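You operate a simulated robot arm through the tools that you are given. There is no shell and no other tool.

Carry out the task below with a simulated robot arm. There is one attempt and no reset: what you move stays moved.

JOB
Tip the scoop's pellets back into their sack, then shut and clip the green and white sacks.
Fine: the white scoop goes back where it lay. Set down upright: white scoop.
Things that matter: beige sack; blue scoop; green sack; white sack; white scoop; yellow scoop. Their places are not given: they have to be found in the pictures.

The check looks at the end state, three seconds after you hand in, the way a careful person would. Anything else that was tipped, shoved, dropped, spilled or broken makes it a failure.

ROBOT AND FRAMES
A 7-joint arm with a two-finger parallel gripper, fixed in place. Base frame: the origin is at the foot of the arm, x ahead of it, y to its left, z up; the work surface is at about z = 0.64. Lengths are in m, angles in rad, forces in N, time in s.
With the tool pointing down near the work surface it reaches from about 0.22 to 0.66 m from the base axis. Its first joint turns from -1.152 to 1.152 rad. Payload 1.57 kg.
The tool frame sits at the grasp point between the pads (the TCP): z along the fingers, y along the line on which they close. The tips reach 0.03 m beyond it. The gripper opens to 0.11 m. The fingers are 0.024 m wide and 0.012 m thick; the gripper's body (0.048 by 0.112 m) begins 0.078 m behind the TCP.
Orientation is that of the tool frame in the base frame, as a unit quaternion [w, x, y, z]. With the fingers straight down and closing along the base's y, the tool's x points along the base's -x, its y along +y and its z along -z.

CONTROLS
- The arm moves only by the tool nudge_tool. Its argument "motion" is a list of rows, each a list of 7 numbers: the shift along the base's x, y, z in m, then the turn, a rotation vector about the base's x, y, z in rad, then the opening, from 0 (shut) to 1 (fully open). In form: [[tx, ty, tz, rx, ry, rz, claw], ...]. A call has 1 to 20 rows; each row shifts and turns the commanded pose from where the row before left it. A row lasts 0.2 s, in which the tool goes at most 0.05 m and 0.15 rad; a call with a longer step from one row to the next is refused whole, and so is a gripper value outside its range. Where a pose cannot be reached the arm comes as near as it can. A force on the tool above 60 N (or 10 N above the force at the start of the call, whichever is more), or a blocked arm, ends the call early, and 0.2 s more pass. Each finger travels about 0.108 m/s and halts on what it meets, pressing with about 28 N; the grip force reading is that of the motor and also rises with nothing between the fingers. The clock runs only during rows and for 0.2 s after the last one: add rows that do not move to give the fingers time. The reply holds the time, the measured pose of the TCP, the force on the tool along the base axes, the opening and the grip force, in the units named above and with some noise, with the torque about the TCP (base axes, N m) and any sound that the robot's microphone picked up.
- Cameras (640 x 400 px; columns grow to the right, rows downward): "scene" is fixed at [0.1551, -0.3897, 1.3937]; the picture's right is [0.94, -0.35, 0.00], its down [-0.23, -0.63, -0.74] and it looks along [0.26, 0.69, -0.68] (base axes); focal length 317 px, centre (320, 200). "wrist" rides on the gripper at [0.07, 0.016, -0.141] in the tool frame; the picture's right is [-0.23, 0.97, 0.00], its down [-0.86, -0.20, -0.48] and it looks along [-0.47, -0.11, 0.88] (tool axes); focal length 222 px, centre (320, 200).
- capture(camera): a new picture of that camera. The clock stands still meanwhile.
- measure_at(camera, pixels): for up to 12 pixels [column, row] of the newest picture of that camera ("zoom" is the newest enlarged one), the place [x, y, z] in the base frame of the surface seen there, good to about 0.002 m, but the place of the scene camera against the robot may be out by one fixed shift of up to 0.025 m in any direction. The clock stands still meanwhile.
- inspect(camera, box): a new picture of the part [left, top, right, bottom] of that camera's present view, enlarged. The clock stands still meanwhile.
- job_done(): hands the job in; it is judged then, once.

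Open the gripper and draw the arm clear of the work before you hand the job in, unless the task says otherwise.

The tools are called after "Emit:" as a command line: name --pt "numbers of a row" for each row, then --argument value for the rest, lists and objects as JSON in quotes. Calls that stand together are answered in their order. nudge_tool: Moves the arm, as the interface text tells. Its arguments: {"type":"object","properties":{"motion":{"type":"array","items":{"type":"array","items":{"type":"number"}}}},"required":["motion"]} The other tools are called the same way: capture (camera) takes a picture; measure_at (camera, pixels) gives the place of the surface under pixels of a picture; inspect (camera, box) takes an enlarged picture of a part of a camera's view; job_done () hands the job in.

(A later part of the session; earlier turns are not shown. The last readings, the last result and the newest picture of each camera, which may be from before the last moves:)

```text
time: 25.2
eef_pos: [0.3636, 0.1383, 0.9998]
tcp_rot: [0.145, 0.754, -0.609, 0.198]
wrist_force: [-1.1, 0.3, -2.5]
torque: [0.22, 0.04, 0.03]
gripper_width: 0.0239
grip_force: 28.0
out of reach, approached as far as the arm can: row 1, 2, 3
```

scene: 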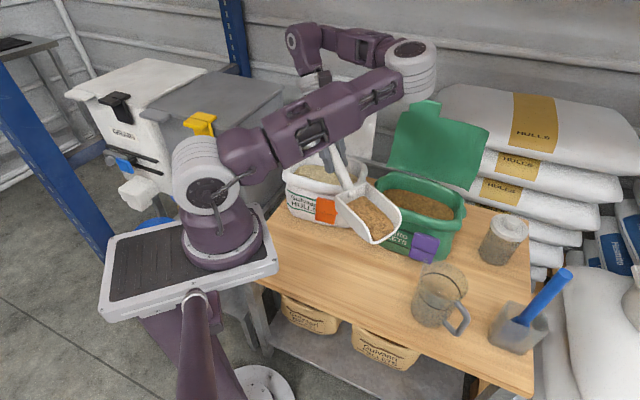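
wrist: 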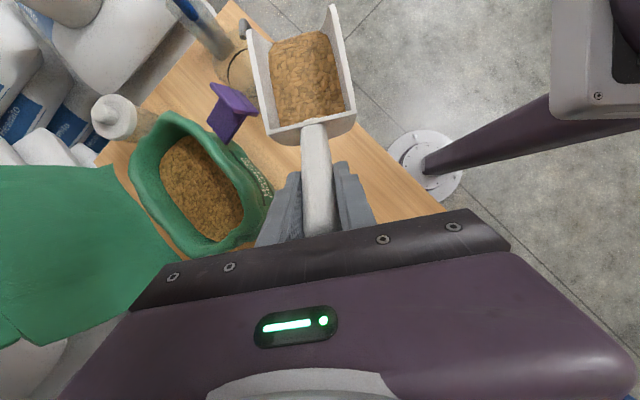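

Outward motion is blocked by some joint limit in this posture. I probe small safe moves: first −y, then up.

Emit:
nudge_tool --pt "0 -0.012 0 0 0 0 0" --pt "0 -0.012 0 0 0 0 0"

Emit:
nudge_tool --pt "0 0 0.01 0 0 0 0" --pt "0 0 0.01 0 0 0 0"

Emit:
nudge_tool --pt "0.01 0 0 0 0 0 0" --pt "0.01 0 0 0 0 0 0"

```text
time: 25.8
eef_pos: [0.3637, 0.1158, 0.9985]
tcp_rot: [0.147, 0.754, -0.608, 0.198]
wrist_force: [0.0, -0.9, -2.5]
torque: [0.22, 0.03, -0.03]
gripper_width: 0.0238
grip_force: 27.8
```

```text
time: 26.4
eef_pos: [0.3579, 0.1133, 1.0186]
tcp_rot: [0.146, 0.754, -0.609, 0.197]
wrist_force: [0.0, 0.3, -2.3]
torque: [0.19, 0.06, -0.01]
gripper_width: 0.0237
grip_force: 28.2
out of reach, approached as far as the arm can: row 1, 2
```

```text
time: 27.0
eef_pos: [0.3612, 0.114, 1.0111]
tcp_rot: [0.145, 0.754, -0.609, 0.197]
wrist_force: [0.3, -0.1, -2.3]
torque: [0.25, 0.03, 0.0]
gripper_width: 0.0239
grip_force: 28.0
out of reach, approached as far as the arm can: row 1, 2
```

I look at the arm's posture to see which joint is in the way.

Emit:
capture --camera "scene"

Emit:
inspect --camera "scene" --box '[160, 0, 480, 250]'

```text
taken
```

scene: 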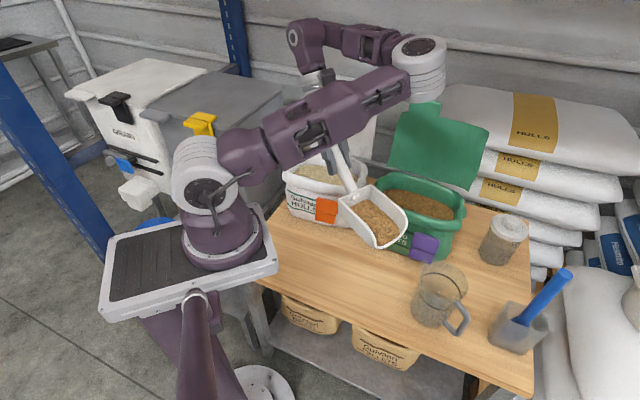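

```text
1.60 times, centred on (320, 125) of scene
```

zoom: 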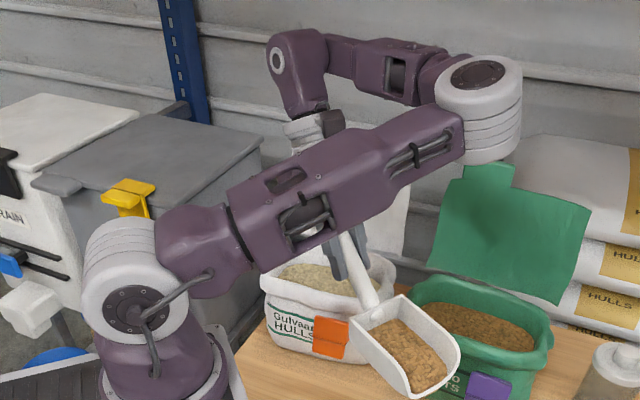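

The elbow hangs to the right with the forearm pointing +y, so the wrist bend is at its limit with the tool tilted towards −y. Turning the yaw further towards neutral should relieve it; I test −0.35 rad then an outward step.

Emit:
nudge_tool --pt "0 0 0 0 0 -0.07 0" --pt "0 0 0 0 0 -0.07 0" --pt "0 0 0 0 0 -0.07 0" --pt "0 0 0 0 0 -0.07 0" --pt "0 0 0 0 0 -0.07 0" --pt "0 0 0 0 0 0 0"

Emit:
nudge_tool --pt "0.01 0.003 0 0 0 0 0" --pt "0.01 0.003 0 0 0 0 0" --pt "0.01 0.003 0 0 0 0 0"

Emit:
capture --camera "scene"

```text
time: 28.4
eef_pos: [0.3605, 0.116, 1.0113]
tcp_rot: [-0.178, -0.637, 0.73, -0.169]
wrist_force: [0.0, -0.3, -3.0]
torque: [0.22, 0.01, 0.0]
gripper_width: 0.0236
grip_force: 28.4
```

```text
time: 29.2
eef_pos: [0.3908, 0.1244, 1.0123]
tcp_rot: [-0.178, -0.637, 0.731, -0.169]
wrist_force: [-0.1, 0.0, -1.3]
torque: [0.23, 0.0, 0.0]
gripper_width: 0.0239
grip_force: 27.8
```

```text
taken
```

scene: 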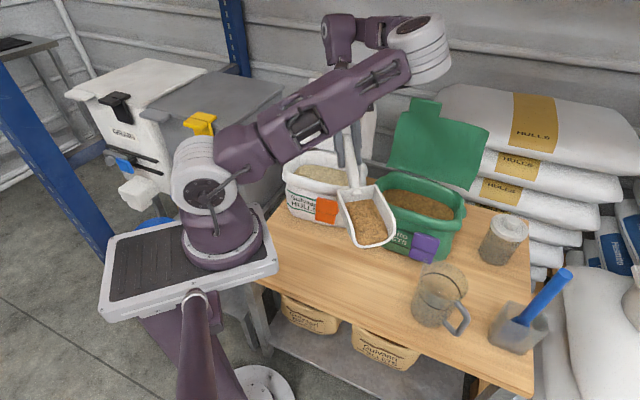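

Free again; the scoop now points along (−0.10,−1.0). I carry it over toward the green sack at z≈1.01 with a slight forward pitch at the end (15°), staging the lip above the opening.

Emit:
nudge_tool --pt "0.01 0.005 0.002 0 0 0 0" --pt "0.019 0.009 0.002 0 0 0 0" --pt "0.019 0.009 0.002 0 0 0 0" --pt "0.019 0.009 0 0 0 0 0" --pt "0.019 0.009 0 0 0 0 0" --pt "0.019 0.009 0 0 0 0 0" --pt "0.019 0.009 0 0.04 -0.004 0 0" --pt "0.015 0.007 0 0.04 -0.004 0 0" --pt "0.01 0.005 0 0.04 -0.004 0 0" --pt "0 0 0 0 0 0 0"

Emit:
capture --camera "scene"

Emit:
capture --camera "wrist"

```text
time: 31.4
eef_pos: [0.4166, 0.1847, 0.984]
tcp_rot: [-0.134, -0.645, 0.742, -0.128]
wrist_force: [0.5, 0.3, -1.3]
torque: [0.23, -0.02, 0.02]
gripper_width: 0.0241
grip_force: 27.3
out of reach, approached as far as the arm can: row 2, 3, 4, 5, 6, 7, 8, 9
```

```text
taken
```

scene: 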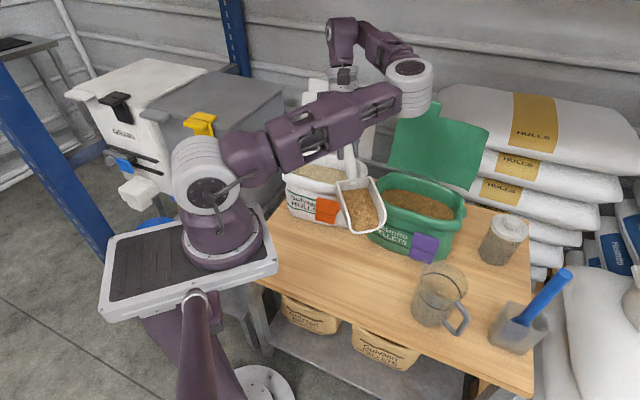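

```text
taken
```

wrist: 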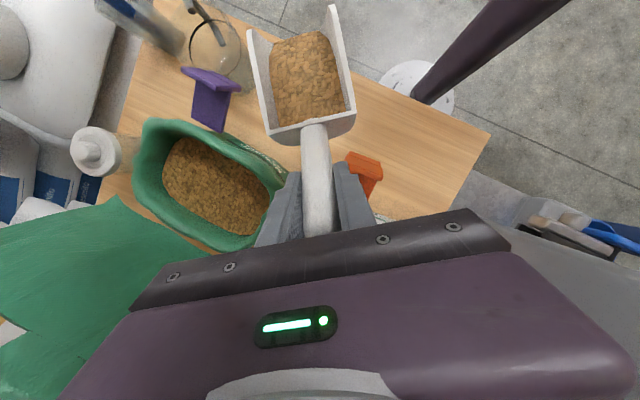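

Still blocked by the elbow posture, with the scoop now at (0.417,0.185,0.984), above the clip and rims. I back off to free space and yaw further (−0.75 rad) so the mouth faces the front of the sack, which should bring the elbow back to its natural posture.

Emit:
nudge_tool --pt "0 -0.012 0.003 0 0 0 0" --pt "0 -0.015 0.003 -0.03 0.003 0 0" --pt "0 -0.015 0.003 -0.03 0.003 0 0" --pt "0 -0.015 0.003 -0.03 0.003 0 0" --pt "0 -0.015 0.003 0 0 -0.08 0" --pt "0 -0.015 0.003 0 0 -0.08 0" --pt "0 -0.015 0.003 0 0 -0.08 0" --pt "0 -0.01 0.003 0 0 -0.08 0" --pt "0 0 0.003 0 0 -0.08 0" --pt "0 0 0 0 0 -0.08 0" --pt "0 0 0 0 0 -0.08 0" --pt "0 0 0 0 0 -0.08 0" --pt "0 0 0 0 0 -0.08 0" --pt "0 0 0 0 0 0 0"

Emit:
capture --camera "scene"

```text
time: 34.4
eef_pos: [0.4095, 0.0737, 1.0088]
tcp_rot: [-0.213, -0.34, 0.912, -0.09]
wrist_force: [0.2, 0.7, -3.6]
torque: [0.15, -0.2, -0.01]
gripper_width: 0.0239
grip_force: 28.1
out of reach, approached as far as the arm can: row 3, 4
```

```text
taken
```

scene: 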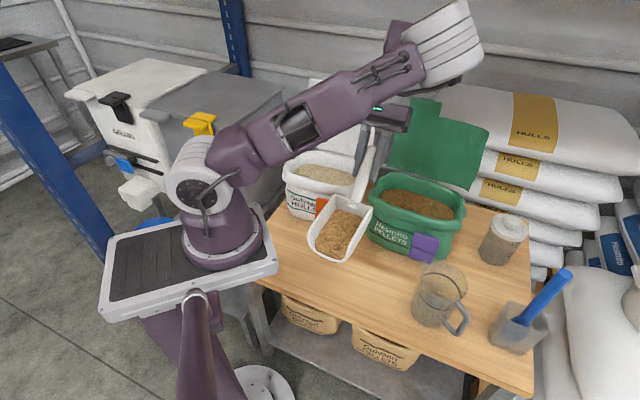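

The mouth now faces (−0.73,−0.69), i.e. away from the lid. I try moving outward toward the sack from here in small steps.

Emit:
nudge_tool --pt "0.015 0.004 0.003 0 0 0 0" --pt "0.015 0.004 0.003 0 0 0 0" --pt "0.015 0.004 0.003 0 0 0 0" --pt "0.015 0.004 0.003 0 0 0 0" --pt "0.015 0.004 0.003 0 0 0 0"

Emit:
capture --camera "scene"

```text
time: 35.6
eef_pos: [0.4836, 0.0939, 1.0235]
tcp_rot: [-0.213, -0.34, 0.911, -0.09]
wrist_force: [0.4, -0.3, -2.2]
torque: [0.16, -0.18, 0.01]
gripper_width: 0.0238
grip_force: 27.7
```

```text
taken
```

scene: 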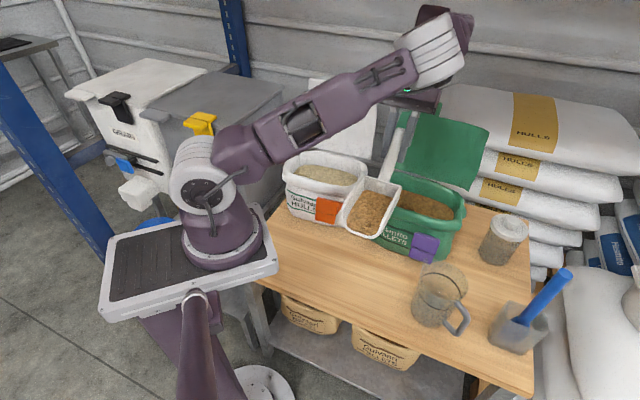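

That works. I continue outward in small steps, adding a mild forward pitch, and watch for the reach limit.

Emit:
nudge_tool --pt "0.012 0.009 0.003 0.014 -0.014 0 0" --pt "0.012 0.009 0.003 0.02 -0.021 0 0" --pt "0.012 0.009 0.003 0.02 -0.021 0 0" --pt "0.012 0.009 0.003 0.02 -0.021 0 0" --pt "0.012 0.009 0.003 0.02 -0.021 0 0" --pt "0.012 0.009 0 0 0 0 0" --pt "0.012 0.009 0 0 0 0 0"

Emit:
capture --camera "wrist"

Emit:
capture --camera "scene"

```text
time: 37.2
eef_pos: [0.524, 0.1576, 1.026]
tcp_rot: [-0.15, -0.344, 0.925, -0.064]
wrist_force: [-0.3, -0.1, -2.1]
torque: [0.13, -0.16, 0.0]
gripper_width: 0.0238
grip_force: 28.0
out of reach, approached as far as the arm can: row 3, 4, 5, 6, 7
```

```text
taken
```

wrist: 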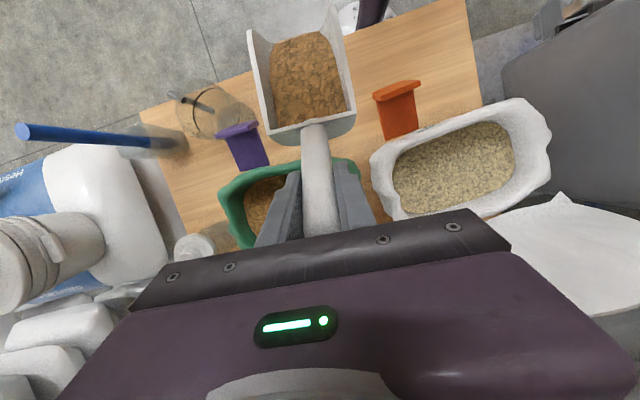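

```text
taken
```

scene: 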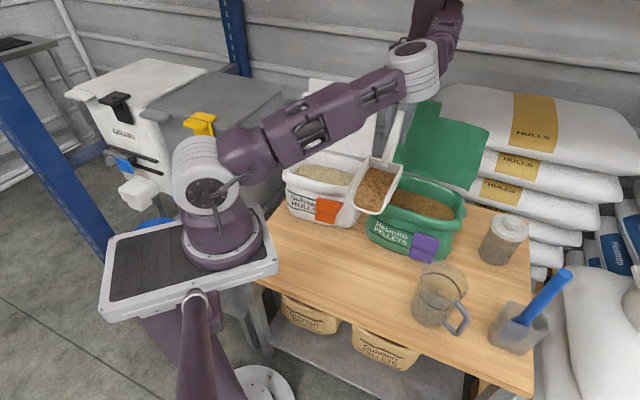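

The limit is the wrist bend: the elbow hangs below the wrist. I measure the arm's links to understand the posture before deciding.

Emit:
measure_at --camera "scene" --pixels '[[195, 185], [230, 150], [300, 130], [370, 95], [412, 75], [415, 95], [440, 30], [430, 10], [455, 40], [395, 130], [400, 110], [205, 240]]'

Emit:
inspect --camera "scene" --box '[320, 0, 512, 120]'

```text
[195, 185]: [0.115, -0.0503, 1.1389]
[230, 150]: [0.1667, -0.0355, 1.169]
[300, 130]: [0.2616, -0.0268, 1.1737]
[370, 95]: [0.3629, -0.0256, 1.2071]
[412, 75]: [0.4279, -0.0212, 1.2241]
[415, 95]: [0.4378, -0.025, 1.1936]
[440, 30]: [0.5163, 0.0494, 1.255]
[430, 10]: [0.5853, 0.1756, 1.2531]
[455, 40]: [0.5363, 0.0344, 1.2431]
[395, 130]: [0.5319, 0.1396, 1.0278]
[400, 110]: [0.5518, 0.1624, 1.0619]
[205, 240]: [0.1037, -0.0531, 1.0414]
```

```text
3.33 times, centred on (416, 60) of scene
```

zoom: 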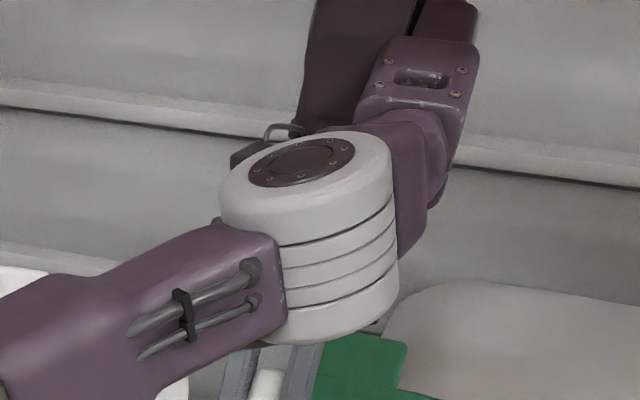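

The arm is in a SCARA-like posture (elbow axis vertical), so the wrist bend is the limit; turning the mouth back to about −75° here should ease it. I yaw +1.1 rad in place (lip stays at z≈0.90, above the clip and rim).

Emit:
nudge_tool --pt "0 0 0 0 0 0.07 0" --pt "0 0 0 0 0 0.11 0" --pt "0 0 0 0 0 0.115 0" --pt "0 0 0 0 0 0.115 0" --pt "0 0 0 0 0 0.115 0" --pt "0 0 0 0 0 0.115 0" --pt "0 0 0 0 0 0.115 0" --pt "0 0 0 0 0 0.115 0" --pt "0 0 0 0 0 0.115 0" --pt "0 0 0 0 0 0.115 0" --pt "0 0 0 0 0 0 0"

Emit:
capture --camera "wrist"

Emit:
capture --camera "scene"

```text
time: 39.6
eef_pos: [0.3586, 0.1572, 0.988]
tcp_rot: [0.095, 0.778, -0.606, 0.134]
wrist_force: [-0.5, -0.7, -1.8]
torque: [0.19, 0.06, 0.0]
gripper_width: 0.024
grip_force: 27.7
out of reach, approached as far as the arm can: row 1, 2, 3, 4, 5, 6, 7, 8, 9, 10
```

```text
taken
```

wrist: 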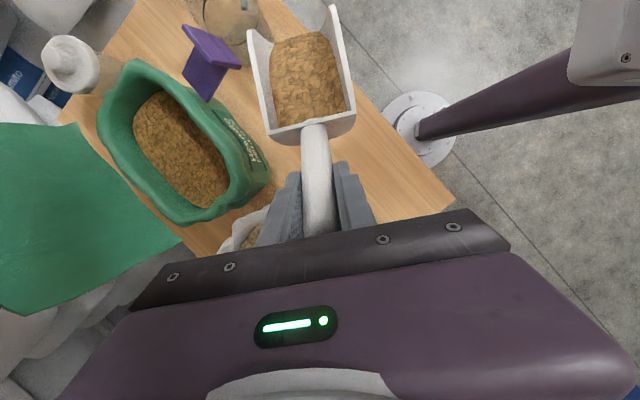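

```text
taken
```

scene: 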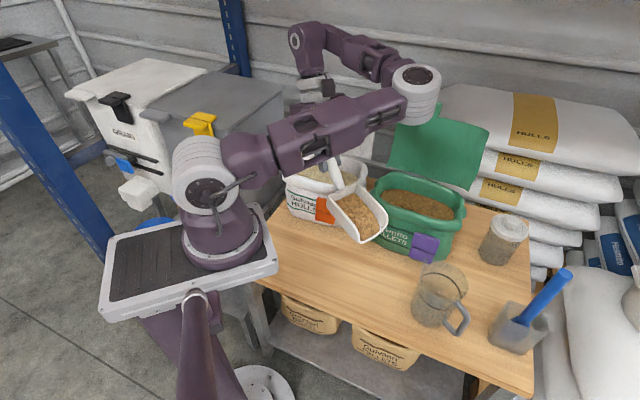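

Positive yaw forces the arm inwards: it is the last joint that is at its stop, so this gripper orientation is the wrong half-turn for pouring. I'll put the scoop back exactly where it lay and regrasp it with the gripper turned 180°. First I move back over the free table.

Emit:
nudge_tool --pt "-0.006 -0.008 -0.002 0 0 0 0" --pt "-0.01 -0.012 -0.006 0 0 0 0" --pt "-0.01 -0.012 -0.008 0 0 0 0" --pt "-0.01 -0.012 -0.008 0 0 0 0" --pt "-0.01 -0.012 -0.008 0 0 0 0" --pt "-0.01 -0.011 -0.008 0 0 0 0" --pt "0 0 -0.01 0 0 0 0" --pt "0 0 -0.01 0 0 0 0" --pt "0 0 0 0 0 0 0"

Emit:
capture --camera "scene"

```text
time: 41.6
eef_pos: [0.3027, 0.0911, 0.9292]
tcp_rot: [0.095, 0.777, -0.607, 0.134]
wrist_force: [1.0, 0.3, -2.6]
torque: [0.23, 0.11, 0.01]
gripper_width: 0.0238
grip_force: 28.2
```

```text
taken
```

scene: 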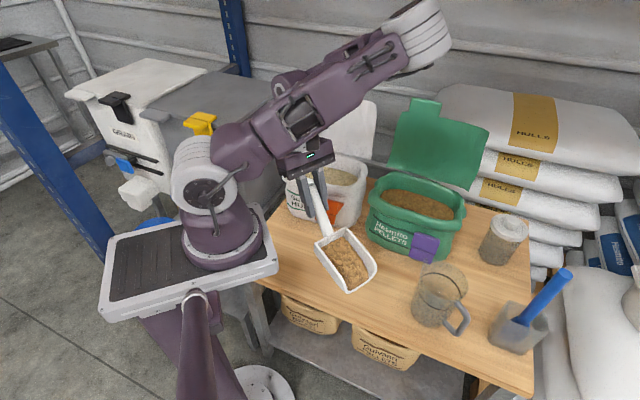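

The scoop is intact. I rotate back to the original grip orientation while moving to above the original spot.

Emit:
nudge_tool --pt "-0.0037 0.0045 -0.0083 -0.012 -0.0074 0.0441 0" --pt "-0.0074 0.009 -0.0167 -0.024 -0.0148 0.0883 0" --pt "-0.0074 0.009 -0.0167 -0.024 -0.0148 0.0883 0" --pt "-0.0074 0.009 -0.0167 -0.024 -0.0148 0.0883 0" --pt "-0.0074 0.009 -0.0167 -0.024 -0.0148 0.0883 0" --pt "-0.0074 0.009 -0.0167 -0.024 -0.0148 0.0883 0" --pt "-0.0074 0.009 -0.0167 -0.012 -0.0074 0.0441 0" --pt "-0.0074 0.009 -0.0167 0 0 0 0" --pt "-0.0037 0.0045 -0.0083 0 0 0 0" --pt "0 0 0 0 0 0 0"

Emit:
capture --camera "scene"

Emit:
capture --camera "wrist"

```text
time: 43.8
eef_pos: [0.2449, 0.1617, 0.7951]
tcp_rot: [0.087, 0.893, -0.376, 0.231]
wrist_force: [0.2, -0.2, -2.6]
torque: [0.17, 0.16, 0.0]
gripper_width: 0.0238
grip_force: 27.4
```

```text
taken
```

scene: 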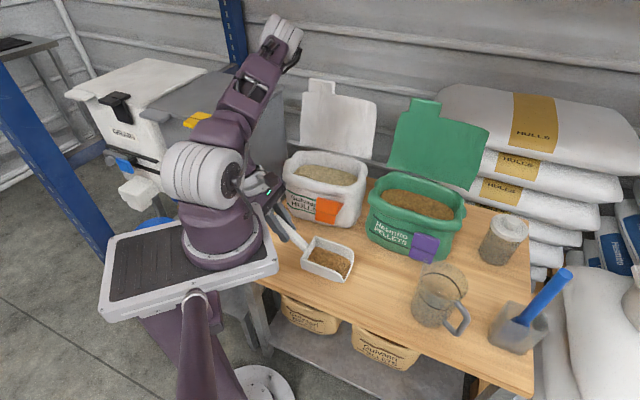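

```text
taken
```

wrist: 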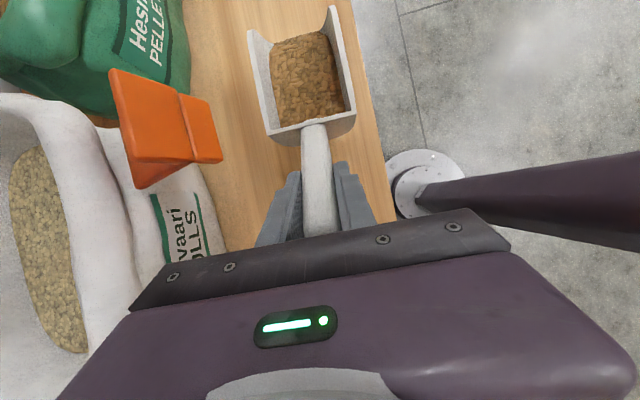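

Grip unchanged. I lower it to the original spot, slowly at the end.

Emit:
nudge_tool --pt "-0.0009 0.0008 -0.01 0 0 0 0" --pt "-0.001 0.0008 -0.012 0 0 0 0" --pt "0 0 -0.012 0 0 0 0" --pt "0 0 -0.008 0 0 0 0" --pt "0 0 -0.004 0 0 0 0" --pt "0 0 -0.003 0 0 0 0" --pt "0 0 0 0 0 0 0"

Emit:
inspect --camera "scene" --box '[270, 225, 366, 300]'

```text
time: 45.4
eef_pos: [0.2433, 0.1646, 0.7455]
tcp_rot: [0.086, 0.893, -0.376, 0.231]
wrist_force: [-5.4, 5.1, 20.0]
torque: [-0.67, 0.06, -0.18]
gripper_width: 0.0236
grip_force: 27.5
```

```text
5.33 times, centred on (318, 262) of scene
```

zoom: 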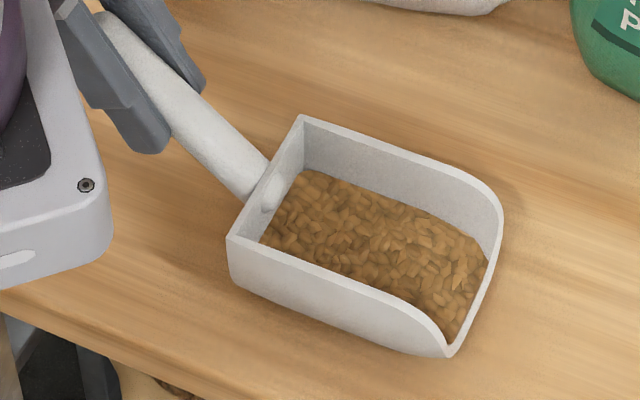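

The scoop is on the table (20 N reaction), within ~1–2 mm of its original outline. I release it and rise.

Emit:
nudge_tool --pt "0 0 0.001 0 0 0 0" --pt "0 0 0 0 0 0 0.3" --pt "0 0 0 0 0 0 0.5" --pt "0 0 0 0 0 0 0.7" --pt "0 0 0 0 0 0 0.7" --pt "0 0 0.01 0 0 0 0.7" --pt "0 0 0.02 0 0 0 0.7" --pt "0 0 0.02 0 0 0 0.7" --pt "0 0 0.02 0 0 0 0.7" --pt "0 0 0.015 0 0 0 0.7"

Emit:
inspect --camera "scene" --box '[270, 225, 366, 300]'

Emit:
measure_at --camera "zoom" --pixels '[[302, 128], [232, 243], [496, 210], [445, 355], [90, 30], [110, 45], [150, 85], [190, 130]]'

```text
time: 47.6
eef_pos: [0.2417, 0.1638, 0.8316]
tcp_rot: [0.086, 0.894, -0.375, 0.231]
wrist_force: [-0.9, -0.2, 0.0]
torque: [0.0, -0.03, 0.0]
gripper_width: 0.077
grip_force: 0.0
```

```text
5.33 times, centred on (318, 262) of scene
```

zoom: 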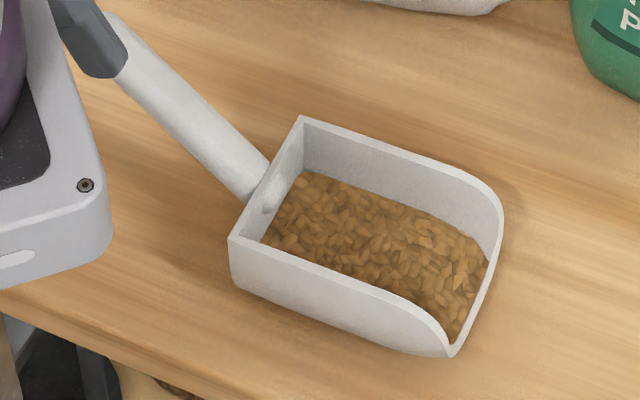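

```text
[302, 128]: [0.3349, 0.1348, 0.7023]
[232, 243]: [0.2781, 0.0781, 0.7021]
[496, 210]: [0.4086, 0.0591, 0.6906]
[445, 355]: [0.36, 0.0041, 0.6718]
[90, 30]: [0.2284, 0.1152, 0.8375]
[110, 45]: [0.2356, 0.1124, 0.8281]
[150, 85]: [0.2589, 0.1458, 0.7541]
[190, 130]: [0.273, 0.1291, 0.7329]
```

Released; it rests within about 2 mm of its original place. Now I straighten the tool and spin it −180° above the handle for a better grip orientation.

Emit:
nudge_tool --pt "0 0 0.007 0.09 0.087 0 0.7" --pt "0 0 0.007 0.09 0.087 0 0.7" --pt "0 0 0.007 0.09 0.087 0 0.7" --pt "0 0 0 0.085 0.083 0 0.7" --pt "0 0 0 0 0 -0.149 0.7" --pt "0 0 0 0 0 -0.149 0.7" --pt "0 0 0 0 0 -0.149 0.7" --pt "0 0 0 0 0 -0.149 0.7" --pt "0 0 0 0 0 -0.149 0.7" --pt "0 0 0 0 0 -0.149 0.7" --pt "0 0 0 0 0 -0.149 0.7" --pt "0 0 0 0 0 -0.149 0.7" --pt "0 0 0 0 0 -0.149 0.7" --pt "0 0 0 0 0 -0.149 0.7" --pt "0 0 0 0 0 -0.149 0.7" --pt "0 0 0 0 0 -0.149 0.7"

Emit:
nudge_tool --pt "0 0 0 0 0 -0.149 0.7" --pt "0 0 0 0 0 -0.149 0.7" --pt "0 0 0 0 0 -0.149 0.7" --pt "0 0 0 0 0 -0.149 0.7" --pt "0 0 0 0 0 -0.149 0.7" --pt "0 0 0 0 0 -0.149 0.7" --pt "0 0 0 0 0 -0.149 0.7" --pt "0 0 0 0 0 -0.149 0.7" --pt "0 0 0 0 0 -0.149 0.7" --pt "0 0 0 0 0 0 0.7"

Emit:
capture --camera "scene"

Emit:
capture --camera "wrist"

```text
time: 51.0
eef_pos: [0.2421, 0.1641, 0.8517]
tcp_rot: [0.001, -0.272, 0.962, -0.01]
wrist_force: [-0.6, 0.5, -0.2]
torque: [-0.02, 0.01, 0.01]
gripper_width: 0.077
grip_force: 0.1
```

```text
time: 53.2
eef_pos: [0.2411, 0.165, 0.8525]
tcp_rot: [-0.006, 0.386, 0.922, -0.01]
wrist_force: [-0.7, 0.1, 0.3]
torque: [0.02, 0.01, 0.0]
gripper_width: 0.0769
grip_force: 0.0
```

```text
taken
```

scene: 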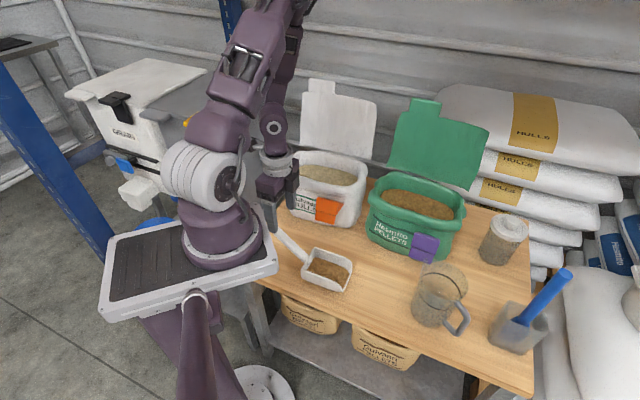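

```text
taken
```

wrist: 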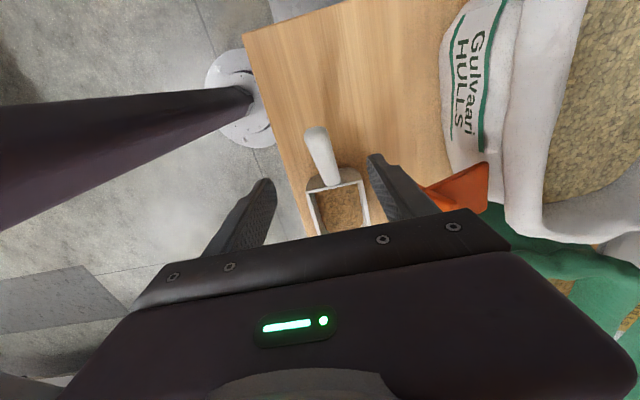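

The elbow is up again and the gripper has the other half-turn. I lower toward the handle and tilt ~0.25 rad towards the bowl, checking for reach flags.

Emit:
nudge_tool --pt "0 0 -0.015 0 0 0 0.7" --pt "0 0 -0.015 0 0 0 0.7" --pt "0 0 -0.01 -0.06 -0.058 0 0.7" --pt "0 0 -0.01 -0.06 -0.058 0 0.7" --pt "0 0 -0.005 -0.06 -0.058 0 0.7" --pt "0 0 0 0 0 0 0.7"

Emit:
capture --camera "wrist"

```text
time: 54.6
eef_pos: [0.2415, 0.1657, 0.7976]
tcp_rot: [0.109, 0.383, 0.915, -0.058]
wrist_force: [0.2, 0.2, 0.2]
torque: [0.01, -0.01, -0.02]
gripper_width: 0.0769
grip_force: 0.1
```

```text
taken
```

wrist: 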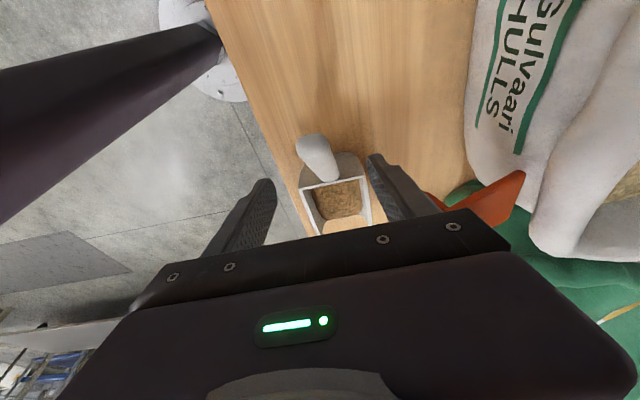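

No reach flags at 14° tilt. I descend to the same handle point and close.

Emit:
nudge_tool --pt "0.0005 0 -0.015 0 0 0 0.7" --pt "0.0005 0 -0.015 0 0 0 0.7" --pt "0.0005 0 -0.0125 0 0 0 0.7" --pt "0 0 -0.01 0 0 0 0.7" --pt "0 0 0 0 0 0 0.35" --pt "0 0 0 0 0 0 0.25" --pt "0 0 0 0 0 0 0" --pt "0 0 0 0 0 0 0" --pt "0 0 0 0 0 0 0"

Emit:
inspect --camera "scene" --box '[270, 225, 366, 300]'

Emit:
capture --camera "wrist"

```text
time: 56.6
eef_pos: [0.2415, 0.164, 0.7454]
tcp_rot: [0.11, 0.383, 0.915, -0.06]
wrist_force: [0.4, 1.1, 1.5]
torque: [0.16, -0.24, 0.06]
gripper_width: 0.0236
grip_force: 28.3
```

```text
5.33 times, centred on (318, 262) of scene
```

zoom: 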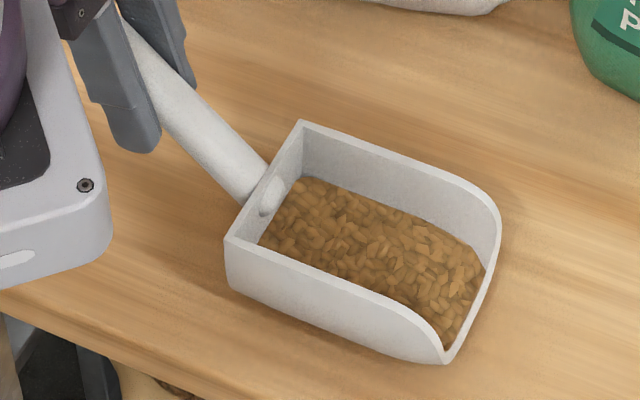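

```text
taken
```

wrist: 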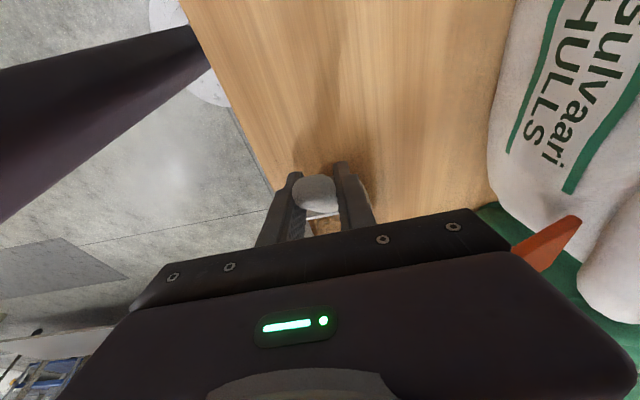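

The scoop now sits within a millimetre of its original outline, gripped at (0.2415,0.164,0.7454). I lift and move up and outward over the free table.

Emit:
nudge_tool --pt "0 0 0.005 0 0 0 0" --pt "0 0 0.01 0 0 0 0" --pt "0 0 0.015 0 0 0 0" --pt "0.004 -0.004 0.015 0 0 0 0" --pt "0.008 -0.007 0.015 0 0 0 0" --pt "0.008 -0.007 0.015 0 0 0 0" --pt "0.008 -0.007 0.015 0 0 0 0" --pt "0.008 -0.007 0.015 0 0 0 0" --pt "0.008 -0.007 0.015 0 0 0 0" --pt "0.008 -0.007 0.015 0 0 0 0" --pt "0.008 -0.007 0.015 0 0 0 0" --pt "0.008 -0.007 0.015 0 0 0 0" --pt "0.008 -0.007 0.015 0 0 0 0" --pt "0.008 -0.007 0.015 0 0 0 0" --pt "0.008 -0.007 0.015 0 0 0 0" --pt "0.008 -0.007 0.015 0 0 0 0" --pt "0 0 0 0 0 0 0"

Emit:
capture --camera "scene"

Emit:
capture --camera "wrist"

```text
time: 60.2
eef_pos: [0.3436, 0.076, 0.9707]
tcp_rot: [0.108, 0.383, 0.916, -0.059]
wrist_force: [-0.6, 0.1, -2.6]
torque: [0.18, 0.17, 0.01]
gripper_width: 0.024
grip_force: 27.7
```

```text
taken
```

scene: 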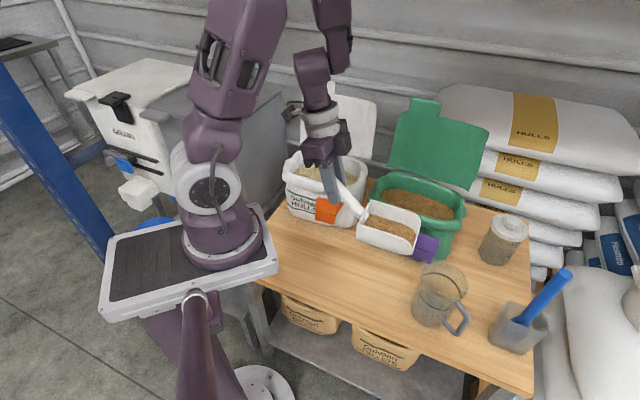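

```text
taken
```

wrist: 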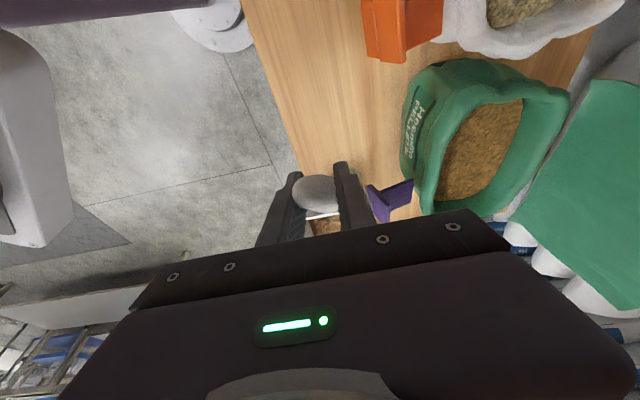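

Elbow up, no flags, scoop level and full. I carry it toward the gap-left end of the green sack's opening at z≈1.0, yawing slightly so the mouth points along (0.42,−0.91).

Emit:
nudge_tool --pt "0.006 0.007 0.004 0 0 -0.012 0" --pt "0.0128 0.0153 0.004 0 0 -0.0237 0" --pt "0.0128 0.0153 0.004 0 0 -0.0237 0" --pt "0.0128 0.0153 0.004 0 0 -0.0237 0" --pt "0.0128 0.0153 0.004 0 0 -0.0237 0" --pt "0.0128 0.0153 0.003 0 0 -0.0237 0" --pt "0.0128 0.0153 0.003 0 0 -0.0237 0" --pt "0.0128 0.0153 0.003 0 0 -0.0237 0" --pt "0.0128 0.0153 0 0 0 -0.0237 0" --pt "0.0128 0.0153 0 0 0 -0.0237 0" --pt "0.0128 0.0153 0 0 0 -0.0237 0" --pt "0.0128 0.0153 0 0 0 -0.0237 0" --pt "0.0128 0.0153 0 0 0 -0.0237 0" --pt "0.0128 0.0153 0 0 0 -0.0237 0" --pt "0.006 0.007 0 0 0 -0.012 0" --pt "0 0 0 0 0 0 0"

Emit:
capture --camera "scene"

Emit:
capture --camera "wrist"

```text
time: 63.6
eef_pos: [0.5206, 0.2891, 0.9985]
tcp_rot: [0.096, 0.53, 0.839, -0.076]
wrist_force: [0.4, -0.4, -2.9]
torque: [0.24, 0.1, 0.03]
gripper_width: 0.0238
grip_force: 28.2
```

```text
taken
```

scene: 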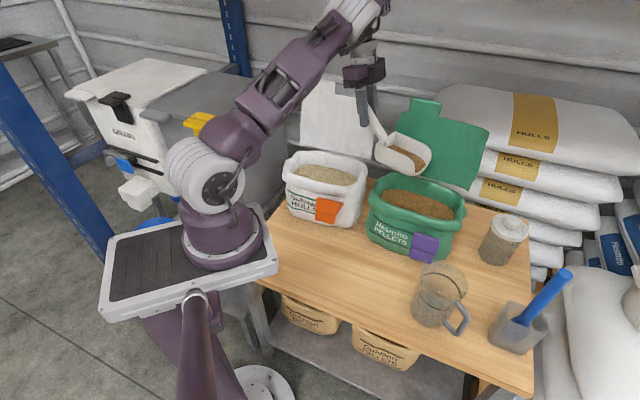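

```text
taken
```

wrist: 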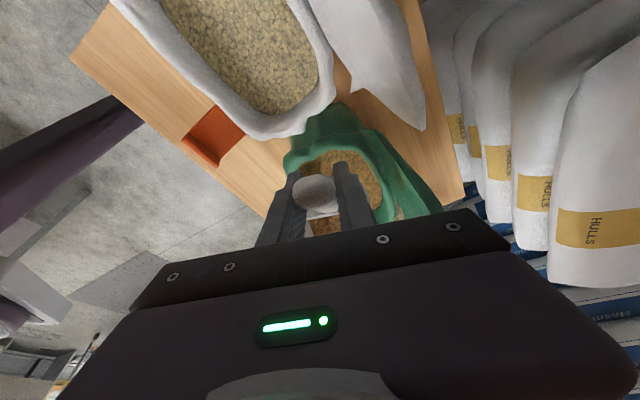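

The scoop is above the sack. I zoom and measure the bowl's lip against the opening.

Emit:
inspect --camera "scene" --box '[350, 100, 494, 200]'

Emit:
measure_at --camera "scene" --pixels '[[398, 133], [376, 144], [431, 148], [414, 172], [405, 155], [425, 165], [390, 165], [400, 193], [430, 205], [380, 197], [458, 222], [448, 200]]'

```text
4.00 times, centred on (422, 150) of scene
```

zoom: 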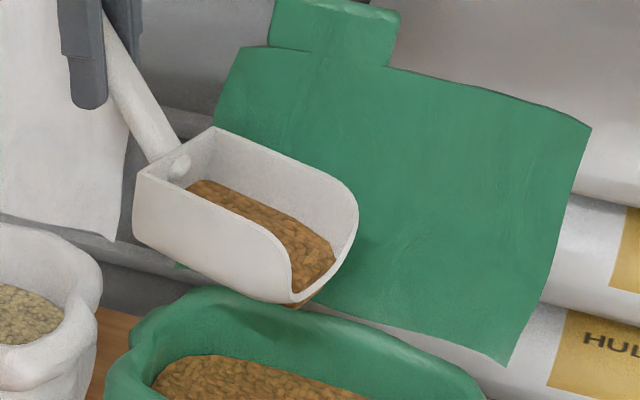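

```text
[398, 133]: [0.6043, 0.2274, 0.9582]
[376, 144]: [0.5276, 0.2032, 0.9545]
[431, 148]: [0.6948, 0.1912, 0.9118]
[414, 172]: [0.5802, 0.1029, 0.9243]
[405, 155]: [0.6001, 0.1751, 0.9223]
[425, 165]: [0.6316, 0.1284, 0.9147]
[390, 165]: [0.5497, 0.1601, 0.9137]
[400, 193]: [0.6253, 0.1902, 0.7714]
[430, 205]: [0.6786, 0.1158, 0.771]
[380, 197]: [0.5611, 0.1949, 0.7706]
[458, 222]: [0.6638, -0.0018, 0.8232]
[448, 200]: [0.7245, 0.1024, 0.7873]
```

The lip is at about (0.59,0.133,0.90), over the opening. I now pitch gradually to 30° while keeping the lip at about (0.589,0.159,0.845), then check.

Emit:
nudge_tool --pt "0.0028 -0.0024 0 0.0532 0.0237 0 0" --pt "0.0028 -0.0024 0 0.0532 0.0237 0 0" --pt "0.0028 -0.0024 0 0.0532 0.0237 0 0" --pt "0.0028 -0.0024 0 0.0532 0.0237 0 0" --pt "0.0028 -0.0024 0 0.0532 0.0237 0 0" --pt "0.0028 -0.0024 0 0.0532 0.0237 0 0" --pt "0.0038 -0.0087 0.0055 0.0532 0.0237 0 0" --pt "0.0038 -0.0087 0.0055 0.0532 0.0237 0 0" --pt "0.0038 -0.0087 0.0055 0.0532 0.0237 0 0"

Emit:
capture --camera "scene"

Emit:
inspect --camera "scene" --box '[350, 120, 494, 220]'

```text
time: 65.6
eef_pos: [0.5499, 0.2478, 1.0153]
tcp_rot: [-0.121, 0.526, 0.839, 0.069]
wrist_force: [-0.3, -0.5, -1.5]
torque: [0.07, 0.0, -0.01]
gripper_width: 0.0238
grip_force: 28.2
```

```text
taken
```

scene: 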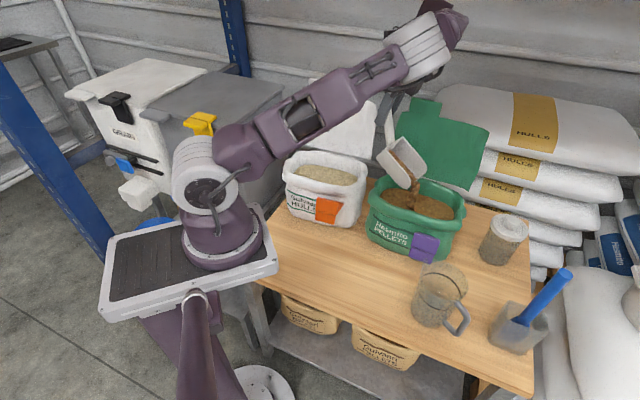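

```text
4.00 times, centred on (422, 170) of scene
```

zoom: 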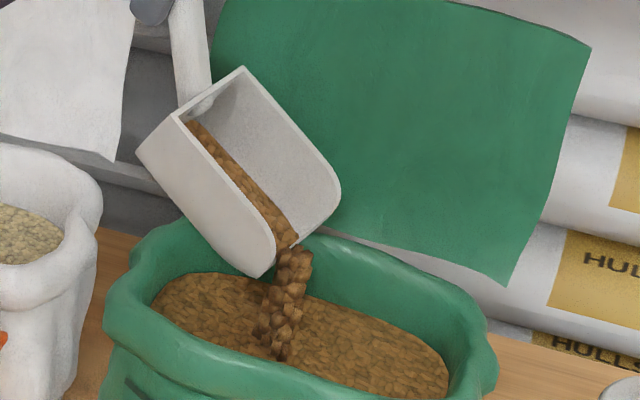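

Pellets are pouring squarely into the green sack. I continue to 60° pitch, keeping the lip in place, and hold.

Emit:
nudge_tool --pt "0 0 0 0 0 0 0" --pt "0.0043 -0.0095 0.0042 0.0532 0.0237 0 0" --pt "0.0043 -0.0095 0.0042 0.0532 0.0237 0 0" --pt "0.0043 -0.0095 0.0042 0.0532 0.0237 0 0" --pt "0 0 0 0 0 0 0" --pt "0.0045 -0.0103 0.0022 0.0532 0.0237 0 0" --pt "0.0045 -0.0103 0.0022 0.0532 0.0237 0 0" --pt "0.0045 -0.0103 0.0022 0.0532 0.0237 0 0" --pt "0 0 0 0 0 0 0" --pt "0.0046 -0.0103 0.0005 0.0532 0.0237 0 0" --pt "0.0046 -0.0103 0.0005 0.0532 0.0237 0 0" --pt "0.0046 -0.0103 0.0005 0.0532 0.0237 0 0" --pt "0 0 0 0 0 0 0" --pt "0 0 0 0 0 0 0"

Emit:
capture --camera "scene"

Emit:
inspect --camera "scene" --box '[350, 120, 494, 220]'

```text
time: 68.6
eef_pos: [0.5899, 0.1566, 1.0386]
tcp_rot: [-0.33, 0.487, 0.781, 0.21]
wrist_force: [0.8, 0.9, -2.1]
torque: [0.0, 0.0, 0.02]
gripper_width: 0.0238
grip_force: 27.4
```

```text
taken
```

scene: 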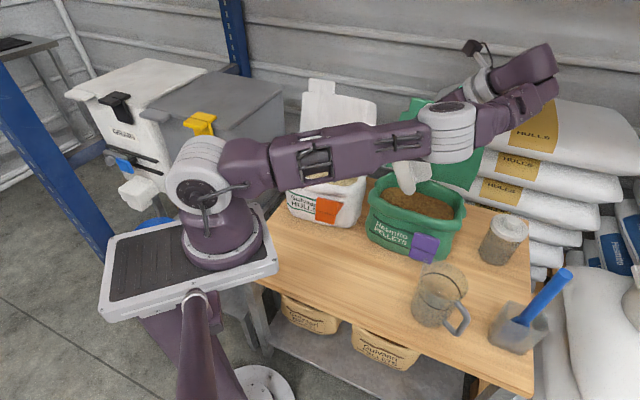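

```text
4.00 times, centred on (422, 170) of scene
```

zoom: 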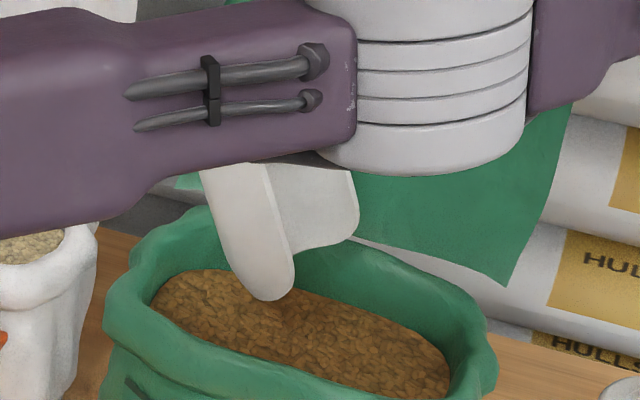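

The bowl looks empty in the visible part; I check with the wrist camera.

Emit:
capture --camera "wrist"

Emit:
measure_at --camera "scene" --pixels '[[450, 140], [445, 165], [340, 150], [500, 110], [545, 95]]'

```text
taken
```

wrist: 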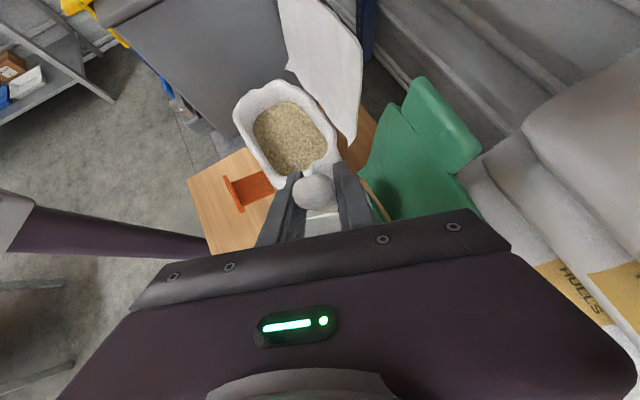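

```text
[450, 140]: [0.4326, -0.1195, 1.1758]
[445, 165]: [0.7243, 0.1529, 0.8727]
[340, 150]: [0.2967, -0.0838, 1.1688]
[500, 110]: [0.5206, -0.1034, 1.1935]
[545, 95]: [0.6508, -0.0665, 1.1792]
```

I add a little more pitch with a hold to shake out any remaining pellets, then reverse the pitch back to ~20°.

Emit:
nudge_tool --pt "0.0046 -0.0103 -0.0013 0.0532 0.0237 0 0" --pt "0.0046 -0.0103 -0.0013 0.0532 0.0237 0 0" --pt "0 0 0.004 0 0 0 0" --pt "0 0 -0.004 0 0 0 0" --pt "0 0 0.004 0 0 0 0" --pt "0 0 0 0 0 0 0" --pt "-0.0046 0.0103 0.0013 -0.0532 -0.0237 0 0" --pt "-0.0046 0.0103 0.0013 -0.0532 -0.0237 0 0" --pt "-0.0046 0.0103 -0.0005 -0.0532 -0.0237 0 0" --pt "-0.0046 0.0103 -0.0005 -0.0532 -0.0237 0 0" --pt "-0.0046 0.0103 -0.0005 -0.0532 -0.0237 0 0" --pt "-0.0045 0.0103 -0.0022 -0.0532 -0.0237 0 0" --pt "-0.0045 0.0103 -0.0022 -0.0532 -0.0237 0 0" --pt "-0.0045 0.0103 -0.0022 -0.0532 -0.0237 0 0" --pt "-0.0043 0.0095 -0.002 -0.0532 -0.0237 0 0" --pt "-0.0043 0.0095 -0.002 -0.0532 -0.0237 0 0" --pt "-0.0043 0.0095 -0.002 -0.0532 -0.0237 0 0" --pt "0 0 0 0 0 0 0"

Emit:
capture --camera "scene"

Emit:
inspect --camera "scene" --box '[350, 120, 494, 220]'

```text
time: 72.4
eef_pos: [0.5498, 0.2478, 1.0259]
tcp_rot: [-0.119, 0.525, 0.84, 0.068]
wrist_force: [-0.6, 0.5, -1.3]
torque: [0.05, -0.01, 0.03]
gripper_width: 0.0236
grip_force: 27.8
```

```text
taken
```

scene: 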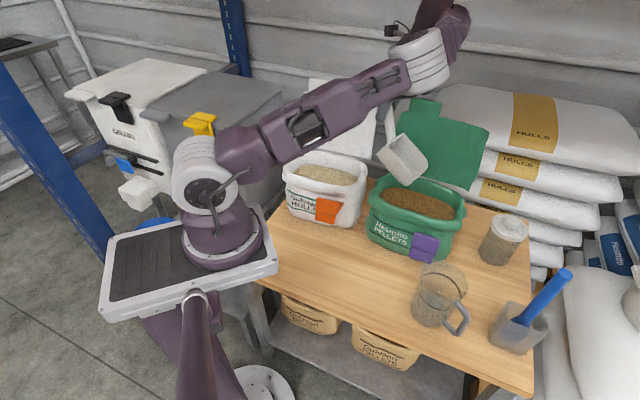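

```text
4.00 times, centred on (422, 170) of scene
```

zoom: 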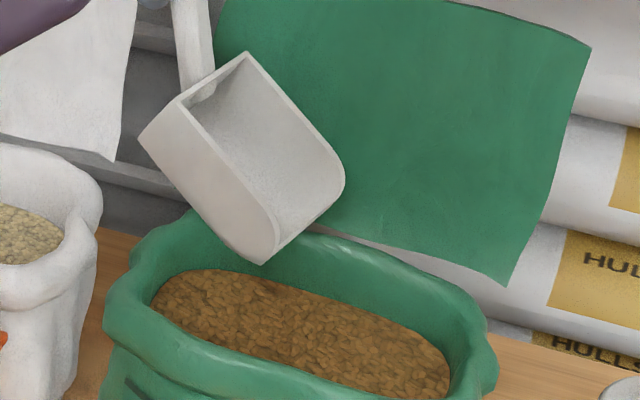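

The scoop is empty and the sack contents look clean, with no spillage. I level the scoop by reversing the pitch, then retrace the path back over the free table.

Emit:
nudge_tool --pt "-0.0038 0.0087 -0.0055 -0.0532 -0.0237 0 0" --pt "-0.0038 0.0087 -0.0055 -0.0532 -0.0237 0 0" --pt "-0.0038 0.0087 -0.0055 -0.0532 -0.0237 0 0" --pt "-0.0028 0.0024 0 -0.0532 -0.0237 0 0" --pt "-0.0028 0.0024 0 -0.0532 -0.0237 0 0" --pt "-0.0028 0.0024 0 -0.0532 -0.0237 0 0" --pt "-0.0028 0.0024 0 -0.0532 -0.0237 0 0" --pt "-0.0028 0.0024 0 -0.0532 -0.0237 0 0" --pt "-0.0028 0.0024 0 -0.0532 -0.0237 0 0" --pt "0 0 0 0 0 0 0"

Emit:
nudge_tool --pt "-0.0128 -0.0153 0 0 0 0.0237 0" --pt "-0.0128 -0.0153 0 0 0 0.0237 0" --pt "-0.0128 -0.0153 0 0 0 0.0237 0" --pt "-0.0128 -0.0153 0 0 0 0.0237 0" --pt "-0.0128 -0.0153 0 0 0 0.0237 0" --pt "-0.0128 -0.0153 0 0 0 0.0237 0" --pt "-0.0128 -0.0153 -0.003 0 0 0.0237 0" --pt "-0.0128 -0.0153 -0.005 0 0 0.0237 0" --pt "-0.0128 -0.0153 -0.005 0 0 0.0237 0" --pt "-0.0128 -0.0153 -0.005 0 0 0.0237 0" --pt "-0.0128 -0.0153 -0.005 0 0 0.0237 0" --pt "-0.0128 -0.0153 -0.005 0 0 0.0237 0" --pt "-0.0128 -0.0153 -0.005 0 0 0.0237 0" --pt "-0.0128 -0.0153 -0.005 0 0 0.0237 0" --pt "0 0 0 0 0 0 0"

Emit:
capture --camera "scene"

```text
time: 74.6
eef_pos: [0.5224, 0.2893, 1.0099]
tcp_rot: [0.097, 0.529, 0.839, -0.076]
wrist_force: [0.4, 0.6, -1.3]
torque: [0.13, -0.03, 0.02]
gripper_width: 0.0238
grip_force: 27.4
```

```text
time: 77.8
eef_pos: [0.3424, 0.0749, 0.9709]
tcp_rot: [0.11, 0.383, 0.915, -0.058]
wrist_force: [0.1, 0.3, -2.5]
torque: [0.12, 0.07, -0.01]
gripper_width: 0.0237
grip_force: 27.7
```

```text
taken
```

scene: 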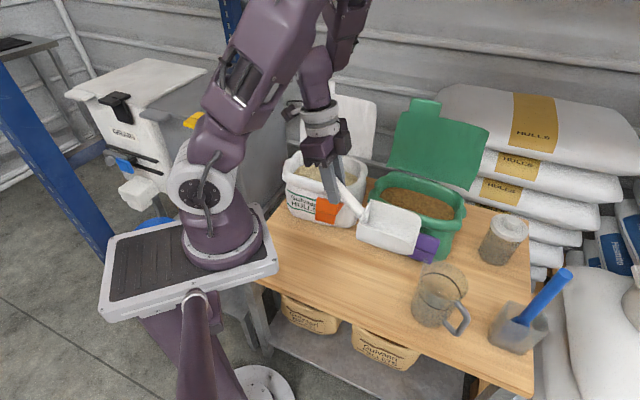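

The orientation matches the grip pose again. I retrace down to just above the original spot.

Emit:
nudge_tool --pt "-0.0081 0.0071 -0.015 0 0 0 0" --pt "-0.0081 0.0071 -0.015 0 0 0 0" --pt "-0.0081 0.0071 -0.015 0 0 0 0" --pt "-0.0081 0.0071 -0.015 0 0 0 0" --pt "-0.0081 0.0071 -0.015 0 0 0 0" --pt "-0.0081 0.0071 -0.015 0 0 0 0" --pt "-0.0081 0.0071 -0.015 0 0 0 0" --pt "-0.0081 0.0071 -0.015 0 0 0 0" --pt "-0.0081 0.0071 -0.015 0 0 0 0" --pt "-0.0081 0.0071 -0.015 0 0 0 0" --pt "-0.0081 0.0071 -0.015 0 0 0 0" --pt "-0.0081 0.0071 -0.015 0 0 0 0" --pt "-0.0037 0.0039 -0.015 0 0 0 0" --pt "0 0 -0.012 0 0 0 0" --pt "0 0 -0.008 0 0 0 0" --pt "0 0 0 0 0 0 0"

Emit:
inspect --camera "scene" --box '[270, 225, 366, 300]'

```text
time: 81.2
eef_pos: [0.2418, 0.1627, 0.7568]
tcp_rot: [0.11, 0.383, 0.915, -0.06]
wrist_force: [0.2, 0.1, -1.0]
torque: [0.12, 0.11, -0.05]
gripper_width: 0.0236
grip_force: 27.4
```

```text
5.33 times, centred on (318, 262) of scene
```

zoom: 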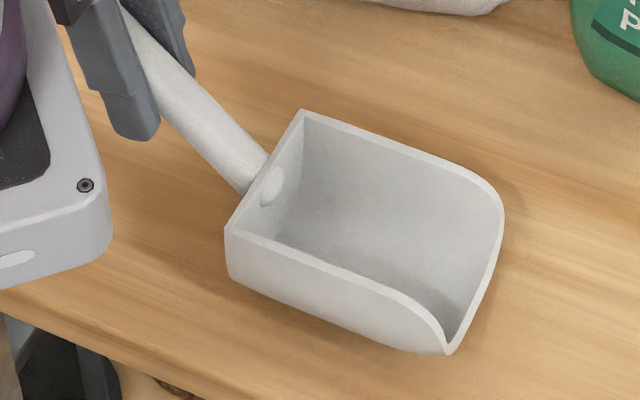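

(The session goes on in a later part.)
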